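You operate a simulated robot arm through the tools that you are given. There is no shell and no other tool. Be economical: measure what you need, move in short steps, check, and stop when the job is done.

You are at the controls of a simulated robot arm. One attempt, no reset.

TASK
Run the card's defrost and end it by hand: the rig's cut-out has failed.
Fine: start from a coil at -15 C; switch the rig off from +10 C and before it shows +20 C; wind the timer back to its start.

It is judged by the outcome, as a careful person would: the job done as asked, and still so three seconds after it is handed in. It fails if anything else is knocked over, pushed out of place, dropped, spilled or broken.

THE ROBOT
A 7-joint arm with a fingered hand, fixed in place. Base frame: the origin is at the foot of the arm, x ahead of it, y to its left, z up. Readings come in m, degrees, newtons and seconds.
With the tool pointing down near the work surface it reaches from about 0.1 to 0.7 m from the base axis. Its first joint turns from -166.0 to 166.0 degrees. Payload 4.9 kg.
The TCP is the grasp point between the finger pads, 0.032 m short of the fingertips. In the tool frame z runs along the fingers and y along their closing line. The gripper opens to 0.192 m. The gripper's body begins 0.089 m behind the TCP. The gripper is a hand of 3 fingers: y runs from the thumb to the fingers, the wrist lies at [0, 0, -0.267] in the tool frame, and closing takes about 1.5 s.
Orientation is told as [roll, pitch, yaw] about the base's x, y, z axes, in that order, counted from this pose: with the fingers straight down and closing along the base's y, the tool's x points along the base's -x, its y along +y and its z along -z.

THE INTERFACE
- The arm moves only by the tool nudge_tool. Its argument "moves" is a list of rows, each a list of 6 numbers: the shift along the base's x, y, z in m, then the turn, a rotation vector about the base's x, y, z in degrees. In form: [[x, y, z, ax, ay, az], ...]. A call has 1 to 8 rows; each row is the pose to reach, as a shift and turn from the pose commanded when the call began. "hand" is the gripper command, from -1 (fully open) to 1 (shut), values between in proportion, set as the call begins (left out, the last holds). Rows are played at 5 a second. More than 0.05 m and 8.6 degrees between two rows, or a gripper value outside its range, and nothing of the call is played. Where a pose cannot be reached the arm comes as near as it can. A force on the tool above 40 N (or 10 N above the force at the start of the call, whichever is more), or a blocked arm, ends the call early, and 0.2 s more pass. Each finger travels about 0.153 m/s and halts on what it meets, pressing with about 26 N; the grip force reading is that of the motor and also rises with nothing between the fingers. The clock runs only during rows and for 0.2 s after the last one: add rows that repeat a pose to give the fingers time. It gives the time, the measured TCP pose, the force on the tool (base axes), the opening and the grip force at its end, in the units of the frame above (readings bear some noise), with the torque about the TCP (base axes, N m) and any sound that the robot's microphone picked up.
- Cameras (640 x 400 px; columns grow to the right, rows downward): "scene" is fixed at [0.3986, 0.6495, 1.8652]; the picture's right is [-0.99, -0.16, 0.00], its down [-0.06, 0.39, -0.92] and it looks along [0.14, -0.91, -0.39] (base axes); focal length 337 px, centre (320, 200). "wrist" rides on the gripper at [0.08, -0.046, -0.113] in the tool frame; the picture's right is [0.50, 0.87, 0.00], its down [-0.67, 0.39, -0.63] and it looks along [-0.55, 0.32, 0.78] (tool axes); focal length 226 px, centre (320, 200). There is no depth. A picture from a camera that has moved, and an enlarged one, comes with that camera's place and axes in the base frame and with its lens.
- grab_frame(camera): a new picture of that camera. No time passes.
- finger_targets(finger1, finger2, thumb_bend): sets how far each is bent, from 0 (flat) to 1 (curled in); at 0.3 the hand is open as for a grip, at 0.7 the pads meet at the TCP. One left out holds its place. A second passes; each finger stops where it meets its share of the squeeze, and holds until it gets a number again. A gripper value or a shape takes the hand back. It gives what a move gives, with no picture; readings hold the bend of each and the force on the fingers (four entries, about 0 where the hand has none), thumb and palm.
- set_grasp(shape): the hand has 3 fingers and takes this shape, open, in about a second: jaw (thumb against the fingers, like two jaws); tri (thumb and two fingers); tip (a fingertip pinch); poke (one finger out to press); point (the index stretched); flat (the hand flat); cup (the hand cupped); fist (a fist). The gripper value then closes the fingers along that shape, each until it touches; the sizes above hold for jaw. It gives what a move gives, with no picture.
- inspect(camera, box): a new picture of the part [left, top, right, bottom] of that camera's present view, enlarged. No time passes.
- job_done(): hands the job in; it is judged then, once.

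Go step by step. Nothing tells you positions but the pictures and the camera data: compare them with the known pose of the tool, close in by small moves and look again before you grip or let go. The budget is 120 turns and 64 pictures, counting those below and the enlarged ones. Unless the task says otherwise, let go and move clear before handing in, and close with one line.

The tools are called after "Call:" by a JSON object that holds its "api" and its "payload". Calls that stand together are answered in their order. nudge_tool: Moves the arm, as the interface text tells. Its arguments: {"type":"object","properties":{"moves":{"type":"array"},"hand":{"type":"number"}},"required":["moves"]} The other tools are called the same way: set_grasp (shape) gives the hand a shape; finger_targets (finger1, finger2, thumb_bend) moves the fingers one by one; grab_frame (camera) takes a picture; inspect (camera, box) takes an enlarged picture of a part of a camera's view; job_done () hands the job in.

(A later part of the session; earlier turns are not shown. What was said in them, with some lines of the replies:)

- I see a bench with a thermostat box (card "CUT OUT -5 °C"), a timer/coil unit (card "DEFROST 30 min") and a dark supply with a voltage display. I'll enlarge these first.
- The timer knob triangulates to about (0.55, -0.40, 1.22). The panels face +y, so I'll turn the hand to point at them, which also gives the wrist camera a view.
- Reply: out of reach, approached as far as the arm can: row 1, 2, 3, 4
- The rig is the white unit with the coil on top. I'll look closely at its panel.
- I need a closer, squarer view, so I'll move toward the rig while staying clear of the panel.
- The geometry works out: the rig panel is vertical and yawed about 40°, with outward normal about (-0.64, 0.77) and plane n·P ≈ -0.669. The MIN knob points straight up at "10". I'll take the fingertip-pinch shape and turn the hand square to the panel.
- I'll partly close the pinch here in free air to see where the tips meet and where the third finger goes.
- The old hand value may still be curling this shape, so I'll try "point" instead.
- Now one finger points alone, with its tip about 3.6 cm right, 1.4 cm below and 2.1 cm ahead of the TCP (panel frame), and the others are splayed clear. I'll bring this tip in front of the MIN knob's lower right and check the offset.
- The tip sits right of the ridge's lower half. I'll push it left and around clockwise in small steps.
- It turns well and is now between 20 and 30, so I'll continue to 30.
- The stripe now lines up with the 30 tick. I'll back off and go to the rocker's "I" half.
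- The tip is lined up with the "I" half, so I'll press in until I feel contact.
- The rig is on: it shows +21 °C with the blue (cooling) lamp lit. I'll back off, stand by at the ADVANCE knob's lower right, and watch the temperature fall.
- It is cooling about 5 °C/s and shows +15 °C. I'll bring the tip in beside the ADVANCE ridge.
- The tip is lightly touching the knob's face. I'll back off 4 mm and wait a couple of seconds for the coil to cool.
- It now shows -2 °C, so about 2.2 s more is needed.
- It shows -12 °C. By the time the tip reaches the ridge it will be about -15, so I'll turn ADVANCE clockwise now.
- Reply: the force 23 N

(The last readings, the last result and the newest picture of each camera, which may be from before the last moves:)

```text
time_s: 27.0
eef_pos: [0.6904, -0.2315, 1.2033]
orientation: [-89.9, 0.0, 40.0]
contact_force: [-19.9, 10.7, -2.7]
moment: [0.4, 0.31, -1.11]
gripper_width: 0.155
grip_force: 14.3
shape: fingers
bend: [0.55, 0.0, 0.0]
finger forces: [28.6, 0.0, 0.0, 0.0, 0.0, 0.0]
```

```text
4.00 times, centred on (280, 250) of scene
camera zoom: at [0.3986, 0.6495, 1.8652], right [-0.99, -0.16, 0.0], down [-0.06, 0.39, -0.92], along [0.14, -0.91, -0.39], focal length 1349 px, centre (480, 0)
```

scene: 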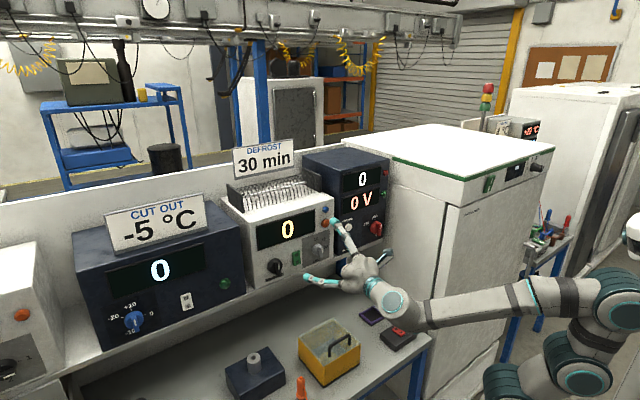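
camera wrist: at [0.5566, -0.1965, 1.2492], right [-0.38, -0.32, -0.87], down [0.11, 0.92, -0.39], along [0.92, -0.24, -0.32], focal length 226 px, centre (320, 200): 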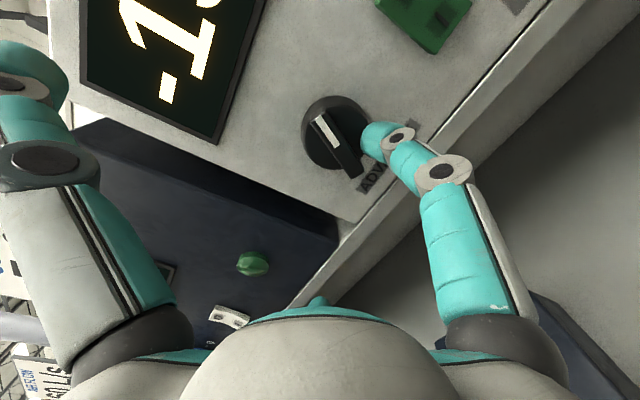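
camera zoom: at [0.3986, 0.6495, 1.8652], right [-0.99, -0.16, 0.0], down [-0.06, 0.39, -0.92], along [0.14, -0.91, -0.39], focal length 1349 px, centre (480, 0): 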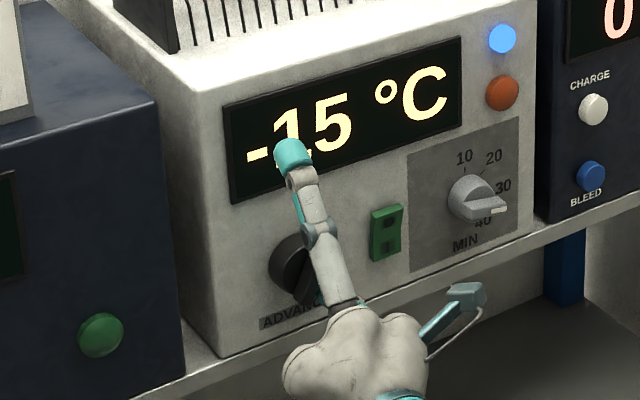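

It's holding at -15 °C, and the stiffer ADVANCE knob has turned about 20°. I'll keep pushing, lower down on the ridge for more leverage.

Call:
{"api": "nudge_tool", "payload": {"moves": [[0.001, 0.001, -0.003, 0, 0, 0], [0.004, 0.0034, -0.005, 0, 0, 0], [0.008, 0.0067, -0.006, 0, 0, 0], [0.012, 0.01, -0.006, 0, 0, 0]]}}

Call:
{"api": "grab_frame", "payload": {"camera": "wrist"}}

```text
time_s: 28.0
eef_pos: [0.7026, -0.22, 1.1994]
orientation: [-90.0, 0.1, 40.0]
contact_force: [0.7, 0.1, -3.0]
moment: [0.15, -0.03, 0.03]
gripper_width: 0.1536
grip_force: 1.7
shape: fingers
bend: [0.59, 0.0, 0.0]
finger forces: [3.1, 0.0, 0.1, 0.0, 0.0, 0.0]
```

```text
20 pictures are left
camera wrist: at [0.5688, -0.1856, 1.2443], right [-0.38, -0.32, -0.87], down [0.11, 0.92, -0.39], along [0.92, -0.24, -0.32], focal length 226 px, centre (320, 200)
```

wrist: 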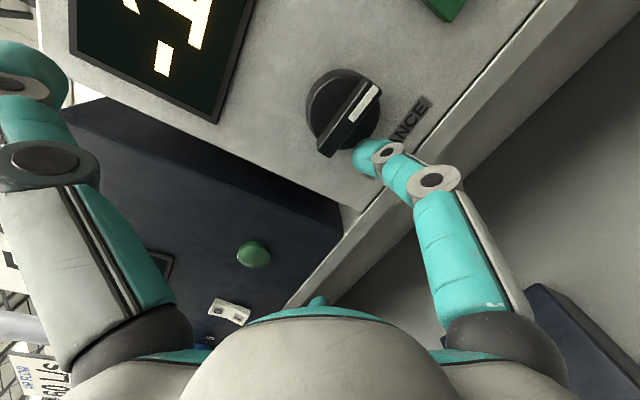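

The knob snapped about 90° clockwise. I'll check the lamps and display.

Call:
{"api": "inspect", "payload": {"camera": "scene", "box": [220, 200, 340, 300]}}

```text
4.00 times, centred on (280, 250) of scene
camera zoom: at [0.3986, 0.6495, 1.8652], right [-0.99, -0.16, 0.0], down [-0.06, 0.39, -0.92], along [0.14, -0.91, -0.39], focal length 1349 px, centre (480, 0)
```

zoom: 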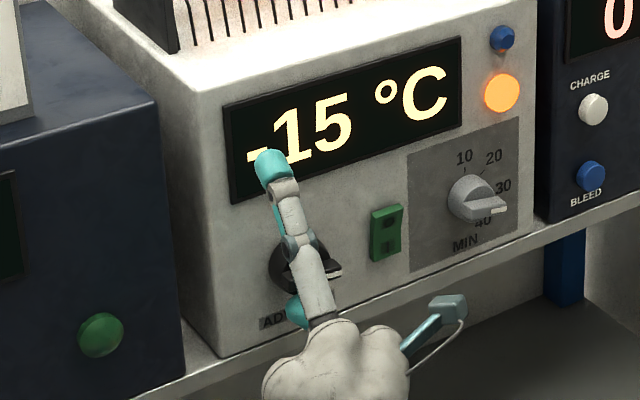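

Defrost is running (orange lamp on, -15 °C). Now I'll go to the rocker's "O" half and wait just in front of it.

Call:
{"api": "nudge_tool", "payload": {"moves": [[-0.0193, 0.023, 0, 0, 0, 0], [-0.04, 0.005, 0.015, 0, 0, 0], [-0.06, -0.015, 0.03, 0, 0, 0], [-0.08, -0.037, 0.0366, 0, 0, 0], [-0.0866, -0.0451, 0.0366, 0, 0, 0]]}}

Call:
{"api": "grab_frame", "payload": {"camera": "wrist"}}

Call:
{"api": "inspect", "payload": {"camera": "scene", "box": [220, 200, 340, 300]}}

```text
time_s: 29.2
eef_pos: [0.6158, -0.268, 1.2314]
orientation: [-90.0, 0.0, 40.0]
contact_force: [1.0, 0.0, -0.4]
moment: [0.0, 0.02, 0.0]
gripper_width: 0.1496
grip_force: 0.0
shape: fingers
bend: [0.6, 0.0, 0.0]
finger forces: [0.0, 0.0, 0.1, 0.0, 0.0, 0.0]
```

```text
18 pictures are left
camera wrist: at [0.4819, -0.2328, 1.2781], right [-0.38, -0.32, -0.87], down [0.11, 0.92, -0.39], along [0.92, -0.24, -0.32], focal length 226 px, centre (320, 200)
```

wrist: 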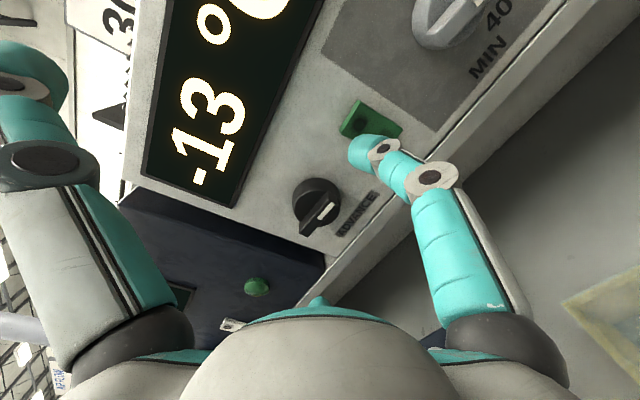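

```text
4.00 times, centred on (280, 250) of scene
camera zoom: at [0.3986, 0.6495, 1.8652], right [-0.99, -0.16, 0.0], down [-0.06, 0.39, -0.92], along [0.14, -0.91, -0.39], focal length 1349 px, centre (480, 0)
```

zoom: 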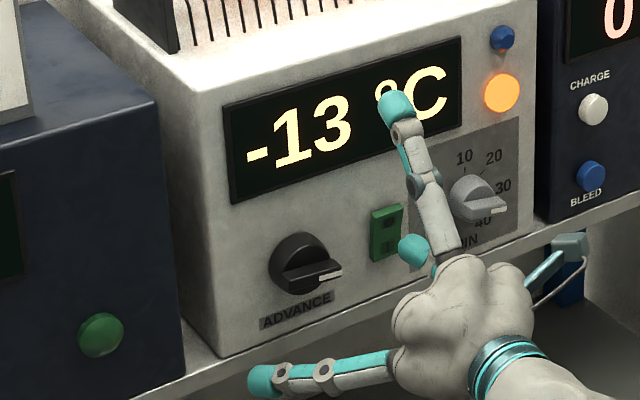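

It shows -13 °C, rising about 2 °C/s. I'll fine-tune in front of "O" (a little up and left) and wait.

Call:
{"api": "nudge_tool", "payload": {"moves": [[0.0115, -0.006, 0.009, 0, 0, 0], [0.0115, -0.006, 0.009, 0, 0, 0], [0.0115, -0.006, 0.009, 0, 0, 0], [0.0115, -0.006, 0.009, 0, 0, 0], [0.0115, -0.006, 0.009, 0, 0, 0], [0.0115, -0.006, 0.009, 0, 0, 0], [0.0115, -0.006, 0.009, 0, 0, 0], [0.0115, -0.006, 0.009, 0, 0, 0]]}}

Call:
{"api": "grab_frame", "payload": {"camera": "wrist"}}

```text
time_s: 31.0
eef_pos: [0.6273, -0.2727, 1.2429]
orientation: [-90.0, 0.0, 40.0]
contact_force: [0.0, -0.3, 0.0]
moment: [-0.03, -0.01, 0.03]
gripper_width: 0.1498
grip_force: 0.1
shape: fingers
bend: [0.6, 0.0, 0.0]
finger forces: [0.0, 0.0, 0.0, 0.0, 0.0, 0.0]
```

```text
16 pictures are left
camera wrist: at [0.4927, -0.2373, 1.2883], right [-0.38, -0.32, -0.87], down [0.11, 0.92, -0.39], along [0.92, -0.24, -0.32], focal length 226 px, centre (320, 200)
```

wrist: 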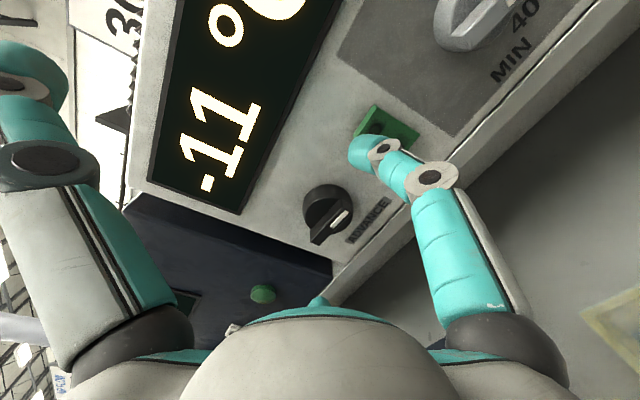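

The rate is only about 1.2 °C/s, so I have time; waiting.

Call:
{"api": "nudge_tool", "payload": {"moves": [[0, 0, 0, 0, 0, 0], [0, 0, 0, 0, 0, 0], [0, 0, 0, 0, 0, 0], [0, 0, 0, 0, 0, 0], [0, 0, 0, 0, 0, 0], [0, 0, 0, 0, 0, 0], [0, 0, 0, 0, 0, 0], [0, 0, 0, 0, 0, 0]]}}

Call:
{"api": "nudge_tool", "payload": {"moves": [[0, 0, 0, 0, 0, 0], [0, 0, 0, 0, 0, 0], [0, 0, 0, 0, 0, 0], [0, 0, 0, 0, 0, 0], [0, 0, 0, 0, 0, 0], [0, 0, 0, 0, 0, 0], [0, 0, 0, 0, 0, 0], [0, 0, 0, 0, 0, 0]]}}

Call:
{"api": "inspect", "payload": {"camera": "scene", "box": [220, 200, 340, 300]}}

```text
time_s: 32.8
eef_pos: [0.6271, -0.2733, 1.2424]
orientation: [-90.0, 0.0, 40.0]
contact_force: [0.3, -0.5, 0.1]
moment: [0.01, 0.03, 0.0]
gripper_width: 0.1499
grip_force: 0.2
shape: fingers
bend: [0.6, 0.0, 0.0]
finger forces: [0.0, 0.0, 0.0, 0.0, 0.0, 0.1]
```

```text
time_s: 34.6
eef_pos: [0.6275, -0.2734, 1.2421]
orientation: [-90.0, 0.0, 40.0]
contact_force: [0.1, 0.8, -0.4]
moment: [0.01, -0.03, -0.01]
gripper_width: 0.1496
grip_force: 0.1
shape: fingers
bend: [0.6, 0.0, 0.0]
finger forces: [0.1, 0.1, 0.1, 0.1, 0.1, 0.0]
```

```text
4.00 times, centred on (280, 250) of scene
camera zoom: at [0.3986, 0.6495, 1.8652], right [-0.99, -0.16, 0.0], down [-0.06, 0.39, -0.92], along [0.14, -0.91, -0.39], focal length 1349 px, centre (480, 0)
```

zoom: 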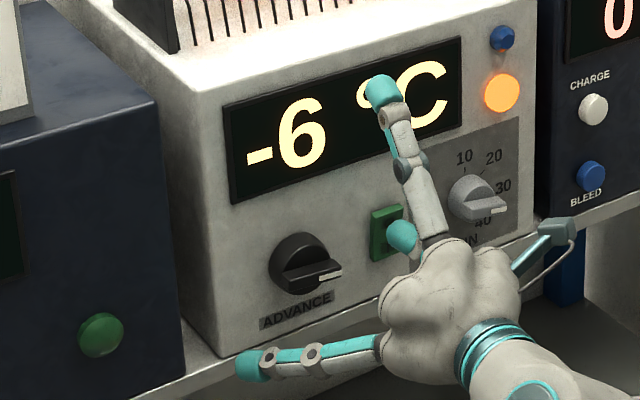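

Call:
{"api": "nudge_tool", "payload": {"moves": [[0, 0, 0.001, 0, 0, 0], [0, 0, 0.003, 0, 0, 0], [0, 0, 0.003, 0, 0, 0], [0, 0, 0.003, 0, 0, 0], [0, 0, 0.003, 0, 0, 0], [0, 0, 0.003, 0, 0, 0], [0, 0, 0.003, 0, 0, 0], [0, 0, 0.003, 0, 0, 0]]}}

Call:
{"api": "nudge_tool", "payload": {"moves": [[0, 0, 0, 0, 0, 0], [0, 0, 0, 0, 0, 0], [0, 0, 0, 0, 0, 0], [0, 0, 0, 0, 0, 0], [0, 0, 0, 0, 0, 0], [0, 0, 0, 0, 0, 0], [0, 0, 0, 0, 0, 0], [0, 0, 0, 0, 0, 0]]}}

Call:
{"api": "nudge_tool", "payload": {"moves": [[0, 0, 0, 0, 0, 0], [0, 0, 0, 0, 0, 0], [0, 0, 0, 0, 0, 0], [0, 0, 0, 0, 0, 0], [0, 0, 0, 0, 0, 0], [0, 0, 0, 0, 0, 0], [0, 0, 0, 0, 0, 0], [0, 0, 0, 0, 0, 0]]}}

Call:
{"api": "nudge_tool", "payload": {"moves": [[0, 0, 0, 0, 0, 0], [0, 0, 0, 0, 0, 0], [0, 0, 0, 0, 0, 0], [0, 0, 0, 0, 0, 0], [0, 0, 0, 0, 0, 0], [0, 0, 0, 0, 0, 0], [0, 0, 0, 0, 0, 0], [0, 0, 0, 0, 0, 0]]}}

Call:
{"api": "inspect", "payload": {"camera": "scene", "box": [220, 200, 340, 300]}}

```text
time_s: 36.4
eef_pos: [0.6265, -0.2726, 1.2462]
orientation: [-90.0, -0.1, 39.9]
contact_force: [0.0, -0.4, 0.2]
moment: [-0.05, 0.03, -0.01]
gripper_width: 0.1497
grip_force: 0.1
shape: fingers
bend: [0.6, 0.0, 0.0]
finger forces: [0.0, 0.0, 0.0, 0.1, 0.0, 0.1]
```

```text
time_s: 38.2
eef_pos: [0.6273, -0.2712, 1.2462]
orientation: [-90.0, -0.1, 40.0]
contact_force: [-0.6, -0.2, -0.4]
moment: [-0.01, 0.01, -0.03]
gripper_width: 0.1497
grip_force: 0.1
shape: fingers
bend: [0.6, 0.0, 0.0]
finger forces: [0.0, 0.0, 0.1, 0.0, 0.0, 0.0]
```

```text
time_s: 40.0
eef_pos: [0.6267, -0.2732, 1.2471]
orientation: [-89.9, 0.0, 39.9]
contact_force: [-0.1, 0.3, 0.3]
moment: [0.0, 0.02, -0.01]
gripper_width: 0.1496
grip_force: 0.1
shape: fingers
bend: [0.6, 0.0, 0.0]
finger forces: [0.0, 0.0, 0.0, 0.0, 0.0, 0.0]
```

```text
time_s: 41.8
eef_pos: [0.6268, -0.2733, 1.2448]
orientation: [-90.0, 0.0, 40.0]
contact_force: [-0.6, -0.7, 0.1]
moment: [0.01, -0.02, 0.01]
gripper_width: 0.1498
grip_force: 0.0
shape: fingers
bend: [0.6, 0.0, 0.0]
finger forces: [0.0, 0.0, 0.0, 0.0, 0.0, 0.0]
```

```text
4.00 times, centred on (280, 250) of scene
camera zoom: at [0.3986, 0.6495, 1.8652], right [-0.99, -0.16, 0.0], down [-0.06, 0.39, -0.92], along [0.14, -0.91, -0.39], focal length 1349 px, centre (480, 0)
```

zoom: 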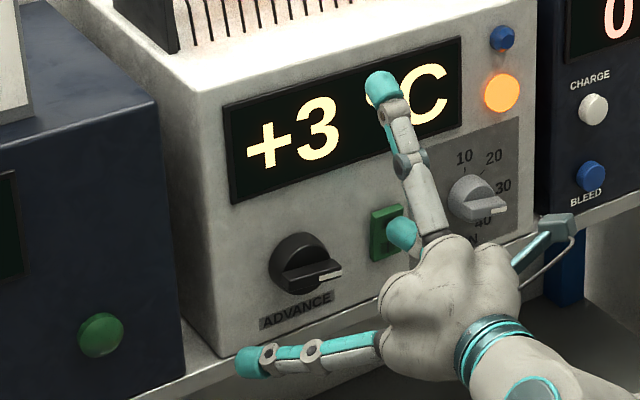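

+3 °C at about 1.25 °C/s, so roughly 7 s more gets to about +12.

Call:
{"api": "nudge_tool", "payload": {"moves": [[0, 0, 0, 0, 0, 0], [0, 0, 0, 0, 0, 0], [0, 0, 0, 0, 0, 0], [0, 0, 0, 0, 0, 0], [0, 0, 0, 0, 0, 0], [0, 0, 0, 0, 0, 0], [0, 0, 0, 0, 0, 0], [0, 0, 0, 0, 0, 0]]}}

Call:
{"api": "nudge_tool", "payload": {"moves": [[0, 0, 0, 0, 0, 0], [0, 0, 0, 0, 0, 0], [0, 0, 0, 0, 0, 0], [0, 0, 0, 0, 0, 0], [0, 0, 0, 0, 0, 0], [0, 0, 0, 0, 0, 0], [0, 0, 0, 0, 0, 0], [0, 0, 0, 0, 0, 0]]}}

Call:
{"api": "nudge_tool", "payload": {"moves": [[0, 0, 0, 0, 0, 0], [0, 0, 0, 0, 0, 0], [0, 0, 0, 0, 0, 0], [0, 0, 0, 0, 0, 0], [0, 0, 0, 0, 0, 0], [0, 0, 0, 0, 0, 0], [0, 0, 0, 0, 0, 0], [0, 0, 0, 0, 0, 0]]}}

Call:
{"api": "nudge_tool", "payload": {"moves": [[0, 0, 0, 0, 0, 0], [0, 0, 0, 0, 0, 0], [0, 0, 0, 0, 0, 0], [0, 0, 0, 0, 0, 0], [0, 0, 0, 0, 0, 0]]}}

Call:
{"api": "inspect", "payload": {"camera": "scene", "box": [220, 200, 340, 300]}}

```text
time_s: 43.6
eef_pos: [0.6271, -0.272, 1.2466]
orientation: [-90.1, 0.0, 39.9]
contact_force: [0.2, 0.5, -0.4]
moment: [-0.01, -0.04, 0.02]
gripper_width: 0.1497
grip_force: 0.2
shape: fingers
bend: [0.6, 0.0, 0.0]
finger forces: [0.1, 0.0, 0.0, 0.1, 0.0, 0.0]
```

```text
time_s: 45.4
eef_pos: [0.628, -0.2725, 1.2453]
orientation: [-90.1, 0.1, 40.0]
contact_force: [0.7, 0.9, 0.2]
moment: [0.01, 0.04, -0.01]
gripper_width: 0.1497
grip_force: 0.0
shape: fingers
bend: [0.6, 0.0, 0.0]
finger forces: [0.0, 0.1, 0.1, 0.0, 0.0, 0.0]
```

```text
time_s: 47.2
eef_pos: [0.6274, -0.2718, 1.2467]
orientation: [-90.0, 0.0, 40.0]
contact_force: [0.2, -0.1, 0.0]
moment: [0.01, -0.02, -0.01]
gripper_width: 0.1495
grip_force: 0.1
shape: fingers
bend: [0.6, 0.0, 0.0]
finger forces: [0.0, 0.1, 0.0, 0.0, 0.0, 0.1]
```

```text
time_s: 48.4
eef_pos: [0.6278, -0.2727, 1.2465]
orientation: [-90.1, 0.1, 40.0]
contact_force: [-0.6, 0.0, 0.6]
moment: [0.01, 0.02, 0.0]
gripper_width: 0.1496
grip_force: 0.1
shape: fingers
bend: [0.6, 0.0, 0.0]
finger forces: [0.1, 0.0, 0.0, 0.0, 0.1, 0.1]
```

```text
4.00 times, centred on (280, 250) of scene
camera zoom: at [0.3986, 0.6495, 1.8652], right [-0.99, -0.16, 0.0], down [-0.06, 0.39, -0.92], along [0.14, -0.91, -0.39], focal length 1349 px, centre (480, 0)
```

zoom: 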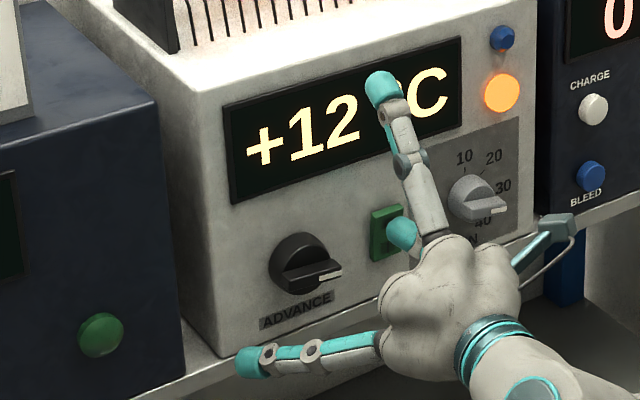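

+12 °C is inside the window, so I'll press "O" now.

Call:
{"api": "nudge_tool", "payload": {"moves": [[0.0077, -0.0092, 0.001, 0, 0, 0], [0.0135, -0.0161, 0.001, 0, 0, 0], [0.0193, -0.023, 0.001, 0, 0, 0]]}}

Call:
{"api": "inspect", "payload": {"camera": "scene", "box": [220, 200, 340, 300]}}

```text
time_s: 49.2
eef_pos: [0.6472, -0.2954, 1.2484]
orientation: [-90.0, 0.0, 40.0]
contact_force: [0.1, 0.9, 1.8]
moment: [-0.04, 0.02, -0.04]
gripper_width: 0.1477
grip_force: 0.6
shape: fingers
bend: [0.6, 0.0, 0.0]
finger forces: [1.8, 0.0, 0.1, 0.0, 0.0, 0.1]
```

```text
4.00 times, centred on (280, 250) of scene
camera zoom: at [0.3986, 0.6495, 1.8652], right [-0.99, -0.16, 0.0], down [-0.06, 0.39, -0.92], along [0.14, -0.91, -0.39], focal length 1349 px, centre (480, 0)
```

zoom: 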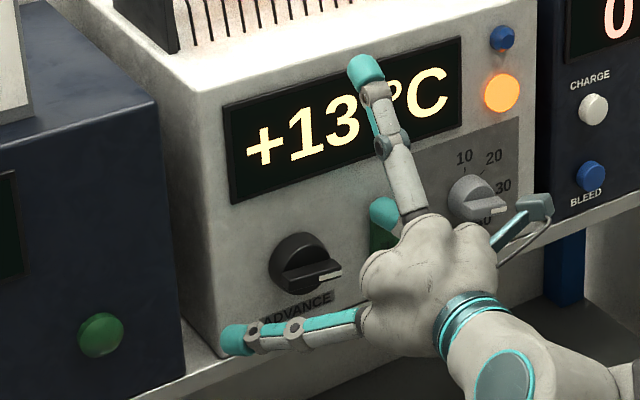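

It's still on at +13 °C because the tip is a bit too high. I'll back off, drop 9 mm and press again.

Call:
{"api": "nudge_tool", "payload": {"moves": [[-0.0077, 0.0092, -0.001, 0, 0, 0], [-0.0077, 0.0092, -0.009, 0, 0, 0], [-0.001, 0.0012, -0.009, 0, 0, 0], [0.0015, -0.0018, -0.009, 0, 0, 0]]}}

Call:
{"api": "inspect", "payload": {"camera": "scene", "box": [220, 200, 340, 300]}}

```text
time_s: 50.2
eef_pos: [0.6473, -0.2952, 1.2346]
orientation: [-89.9, 0.1, 40.0]
contact_force: [-24.2, 19.0, -0.8]
moment: [0.36, 0.45, -1.03]
gripper_width: 0.1455
grip_force: 15.0
shape: fingers
bend: [0.59, 0.0, 0.0]
finger forces: [30.0, 0.0, 0.1, 0.0, 0.0, 0.0]
stopped in row 4: the force on the tool passed its limit at 45 N (the readings are from after the stop); the commanded pose is now the measured one
```

```text
4.00 times, centred on (280, 250) of scene
camera zoom: at [0.3986, 0.6495, 1.8652], right [-0.99, -0.16, 0.0], down [-0.06, 0.39, -0.92], along [0.14, -0.91, -0.39], focal length 1349 px, centre (480, 0)
```

zoom: 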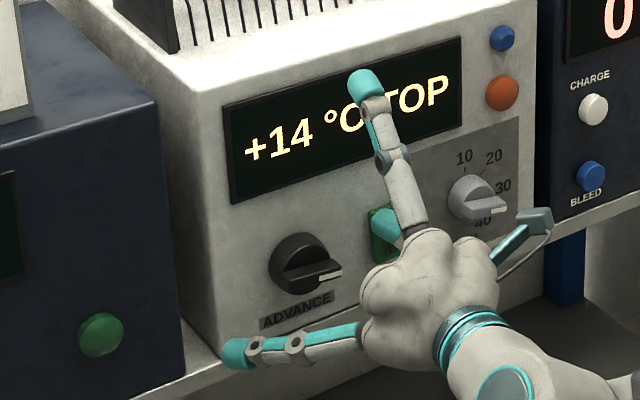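

The display reads "+14 °C STOP" and both lamps are off, so the rig went off inside the window. Now I'll wind the ADVANCE timer back, moving to just below its right-pointing end.

Call:
{"api": "nudge_tool", "payload": {"moves": [[-0.016, 0.019, 0, 0, 0, 0], [-0.0322, 0.0383, 0, 0, 0, 0], [-0.015, 0.056, -0.015, 0, 0, 0], [0.0, 0.072, -0.03, 0, 0, 0], [0.0103, 0.0847, -0.0426, 0, 0, 0]]}}

Call:
{"api": "nudge_tool", "payload": {"moves": [[0.0125, -0.0148, 0, 0, 0, 0], [0.0248, -0.0295, 0, 0, 0, 0]]}}

Call:
{"api": "grab_frame", "payload": {"camera": "wrist"}}

```text
time_s: 51.4
eef_pos: [0.6594, -0.2116, 1.1946]
orientation: [-89.7, 0.1, 40.0]
contact_force: [0.8, 0.1, -0.2]
moment: [0.01, 0.02, -0.02]
gripper_width: 0.1493
grip_force: 0.1
shape: fingers
bend: [0.6, 0.0, 0.0]
finger forces: [0.1, 0.0, 0.0, 0.1, 0.1, 0.0]
```

```text
time_s: 52.0
eef_pos: [0.6835, -0.2441, 1.1921]
orientation: [-89.8, 0.2, 40.0]
contact_force: [-0.2, -0.3, -0.6]
moment: [0.03, 0.0, -0.07]
gripper_width: 0.1495
grip_force: 1.0
shape: fingers
bend: [0.6, 0.0, 0.0]
finger forces: [0.3, 0.0, 0.1, 0.0, 0.1, 0.0]
```

```text
10 pictures are left
camera wrist: at [0.5493, -0.208, 1.2384], right [-0.39, -0.32, -0.87], down [0.11, 0.92, -0.39], along [0.92, -0.24, -0.32], focal length 226 px, centre (320, 200)
```

wrist: 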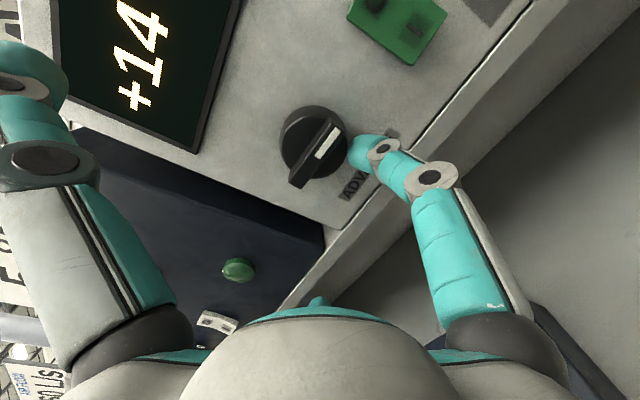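

The tip is just below the pointer end, so I'll push up and around counter-clockwise.

Call:
{"api": "nudge_tool", "payload": {"moves": [[0, 0, 0.006, 0, 0, 0], [-0.0015, -0.001, 0.012, 0, 0, 0], [-0.003, -0.0022, 0.018, 0, 0, 0], [-0.0038, -0.0032, 0.025, 0, 0, 0], [-0.003, -0.0025, 0.031, 0, 0, 0], [-0.001, -0.001, 0.036, 0, 0, 0]]}}

Call:
{"api": "grab_frame", "payload": {"camera": "wrist"}}

```text
time_s: 53.4
eef_pos: [0.6803, -0.2413, 1.2296]
orientation: [-89.8, 0.1, 40.0]
contact_force: [-18.8, 12.0, -4.6]
moment: [0.44, 0.51, -1.1]
gripper_width: 0.1581
grip_force: 20.3
shape: fingers
bend: [0.55, 0.0, 0.0]
finger forces: [39.7, 0.0, 0.1, 0.0, 0.0, 0.1]
```

```text
9 pictures are left
camera wrist: at [0.5466, -0.2067, 1.2762], right [-0.39, -0.32, -0.86], down [0.11, 0.92, -0.39], along [0.92, -0.24, -0.32], focal length 226 px, centre (320, 200)
```

wrist: 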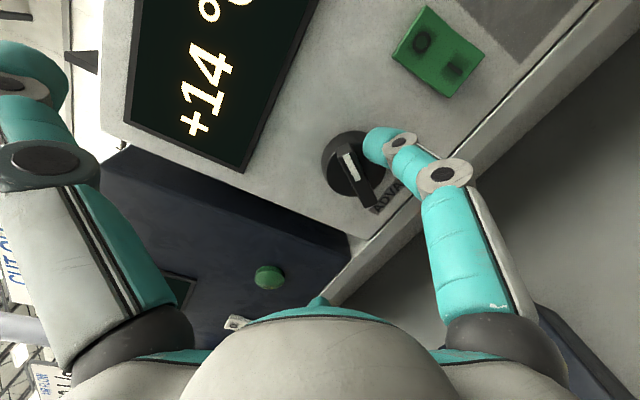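

Nearly upright; a small extra push left.

Call:
{"api": "nudge_tool", "payload": {"moves": [[0.0015, 0.0013, 0.002, 0, 0, 0], [0.0035, 0.003, 0.003, 0, 0, 0], [0.006, 0.005, 0.003, 0, 0, 0]]}}

Call:
{"api": "nudge_tool", "payload": {"moves": [[-0.005, 0.005, 0, 0, 0, 0], [-0.0225, 0.0245, 0, 0, 0, 0], [-0.0387, 0.0439, 0, 0, 0, 0]]}}

Call:
{"api": "grab_frame", "payload": {"camera": "wrist"}}

```text
time_s: 54.2
eef_pos: [0.6875, -0.2374, 1.2356]
orientation: [-89.9, 0.0, 39.9]
contact_force: [-9.5, -2.0, 2.7]
moment: [-0.21, 0.22, -0.52]
gripper_width: 0.1516
grip_force: 6.5
shape: fingers
bend: [0.55, 0.0, 0.0]
finger forces: [13.1, 0.1, 0.0, 0.1, 0.0, 0.1]
```

```text
time_s: 55.0
eef_pos: [0.6506, -0.1934, 1.232]
orientation: [-89.7, 0.0, 40.1]
contact_force: [-0.5, 0.8, 0.7]
moment: [0.02, -0.01, 0.01]
gripper_width: 0.1497
grip_force: 0.1
shape: fingers
bend: [0.6, 0.0, 0.0]
finger forces: [0.1, 0.0, 0.0, 0.0, 0.0, 0.1]
```

```text
8 pictures are left
camera wrist: at [0.5162, -0.1589, 1.2778], right [-0.39, -0.32, -0.86], down [0.11, 0.92, -0.39], along [0.92, -0.24, -0.32], focal length 226 px, centre (320, 200)
```

wrist: 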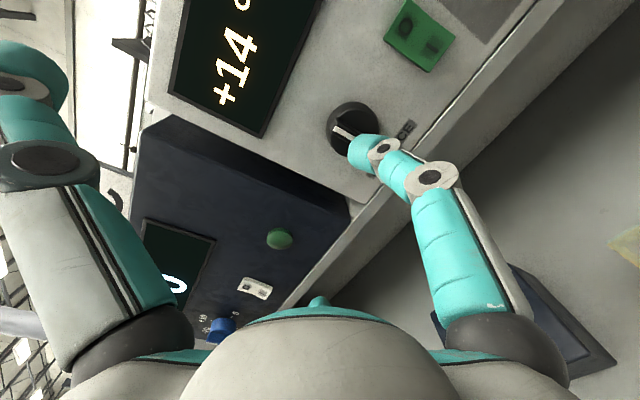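

I'll move the hand back and clear to see the knob and display.

Call:
{"api": "nudge_tool", "payload": {"moves": [[-0.03, 0.02, 0, 0, 0, 0], [-0.065, 0.025, 0.0, 0, 0, 0], [-0.1, 0.02, 0.0, 0, 0, 0], [-0.13, 0.01, 0, 0, 0, 0]]}}

Call:
{"api": "inspect", "payload": {"camera": "scene", "box": [220, 190, 340, 290]}}

```text
time_s: 56.0
eef_pos: [0.5181, -0.182, 1.2311]
orientation: [-89.9, 0.1, 40.0]
contact_force: [0.1, -0.3, -0.3]
moment: [-0.01, 0.03, 0.0]
gripper_width: 0.1495
grip_force: 0.1
shape: fingers
bend: [0.6, 0.0, 0.0]
finger forces: [0.0, 0.0, 0.0, 0.0, 0.0, 0.1]
```

```text
4.00 times, centred on (280, 240) of scene
camera zoom: at [0.3986, 0.6495, 1.8652], right [-0.99, -0.16, 0.0], down [-0.06, 0.39, -0.92], along [0.14, -0.91, -0.39], focal length 1349 px, centre (480, 40)
```

zoom: 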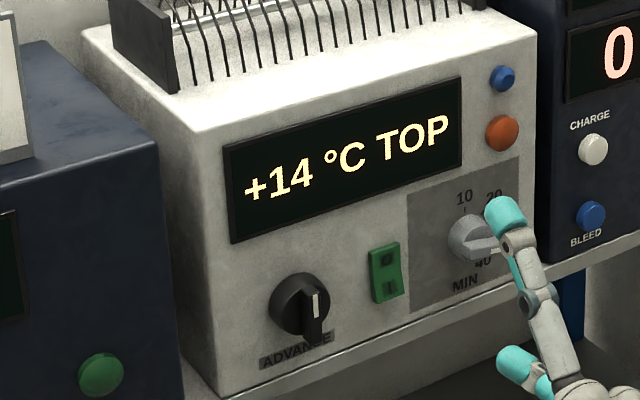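

The ADVANCE timer is back upright as at the start. The rig is off, its display holds "+14 °C TOP", the MIN dial stays on the card's 30, and the hand is clear, so I'm handing in.

Call:
{"api": "job_done", "payload": {}}

```text
The job is handed in.
```

The 30 min defrost was started at -15 °C and switched off by hand at +14 °C, and the ADVANCE timer is back at its start; I took ADVANCE to be the timer meant, so the MIN dial is still on 30.
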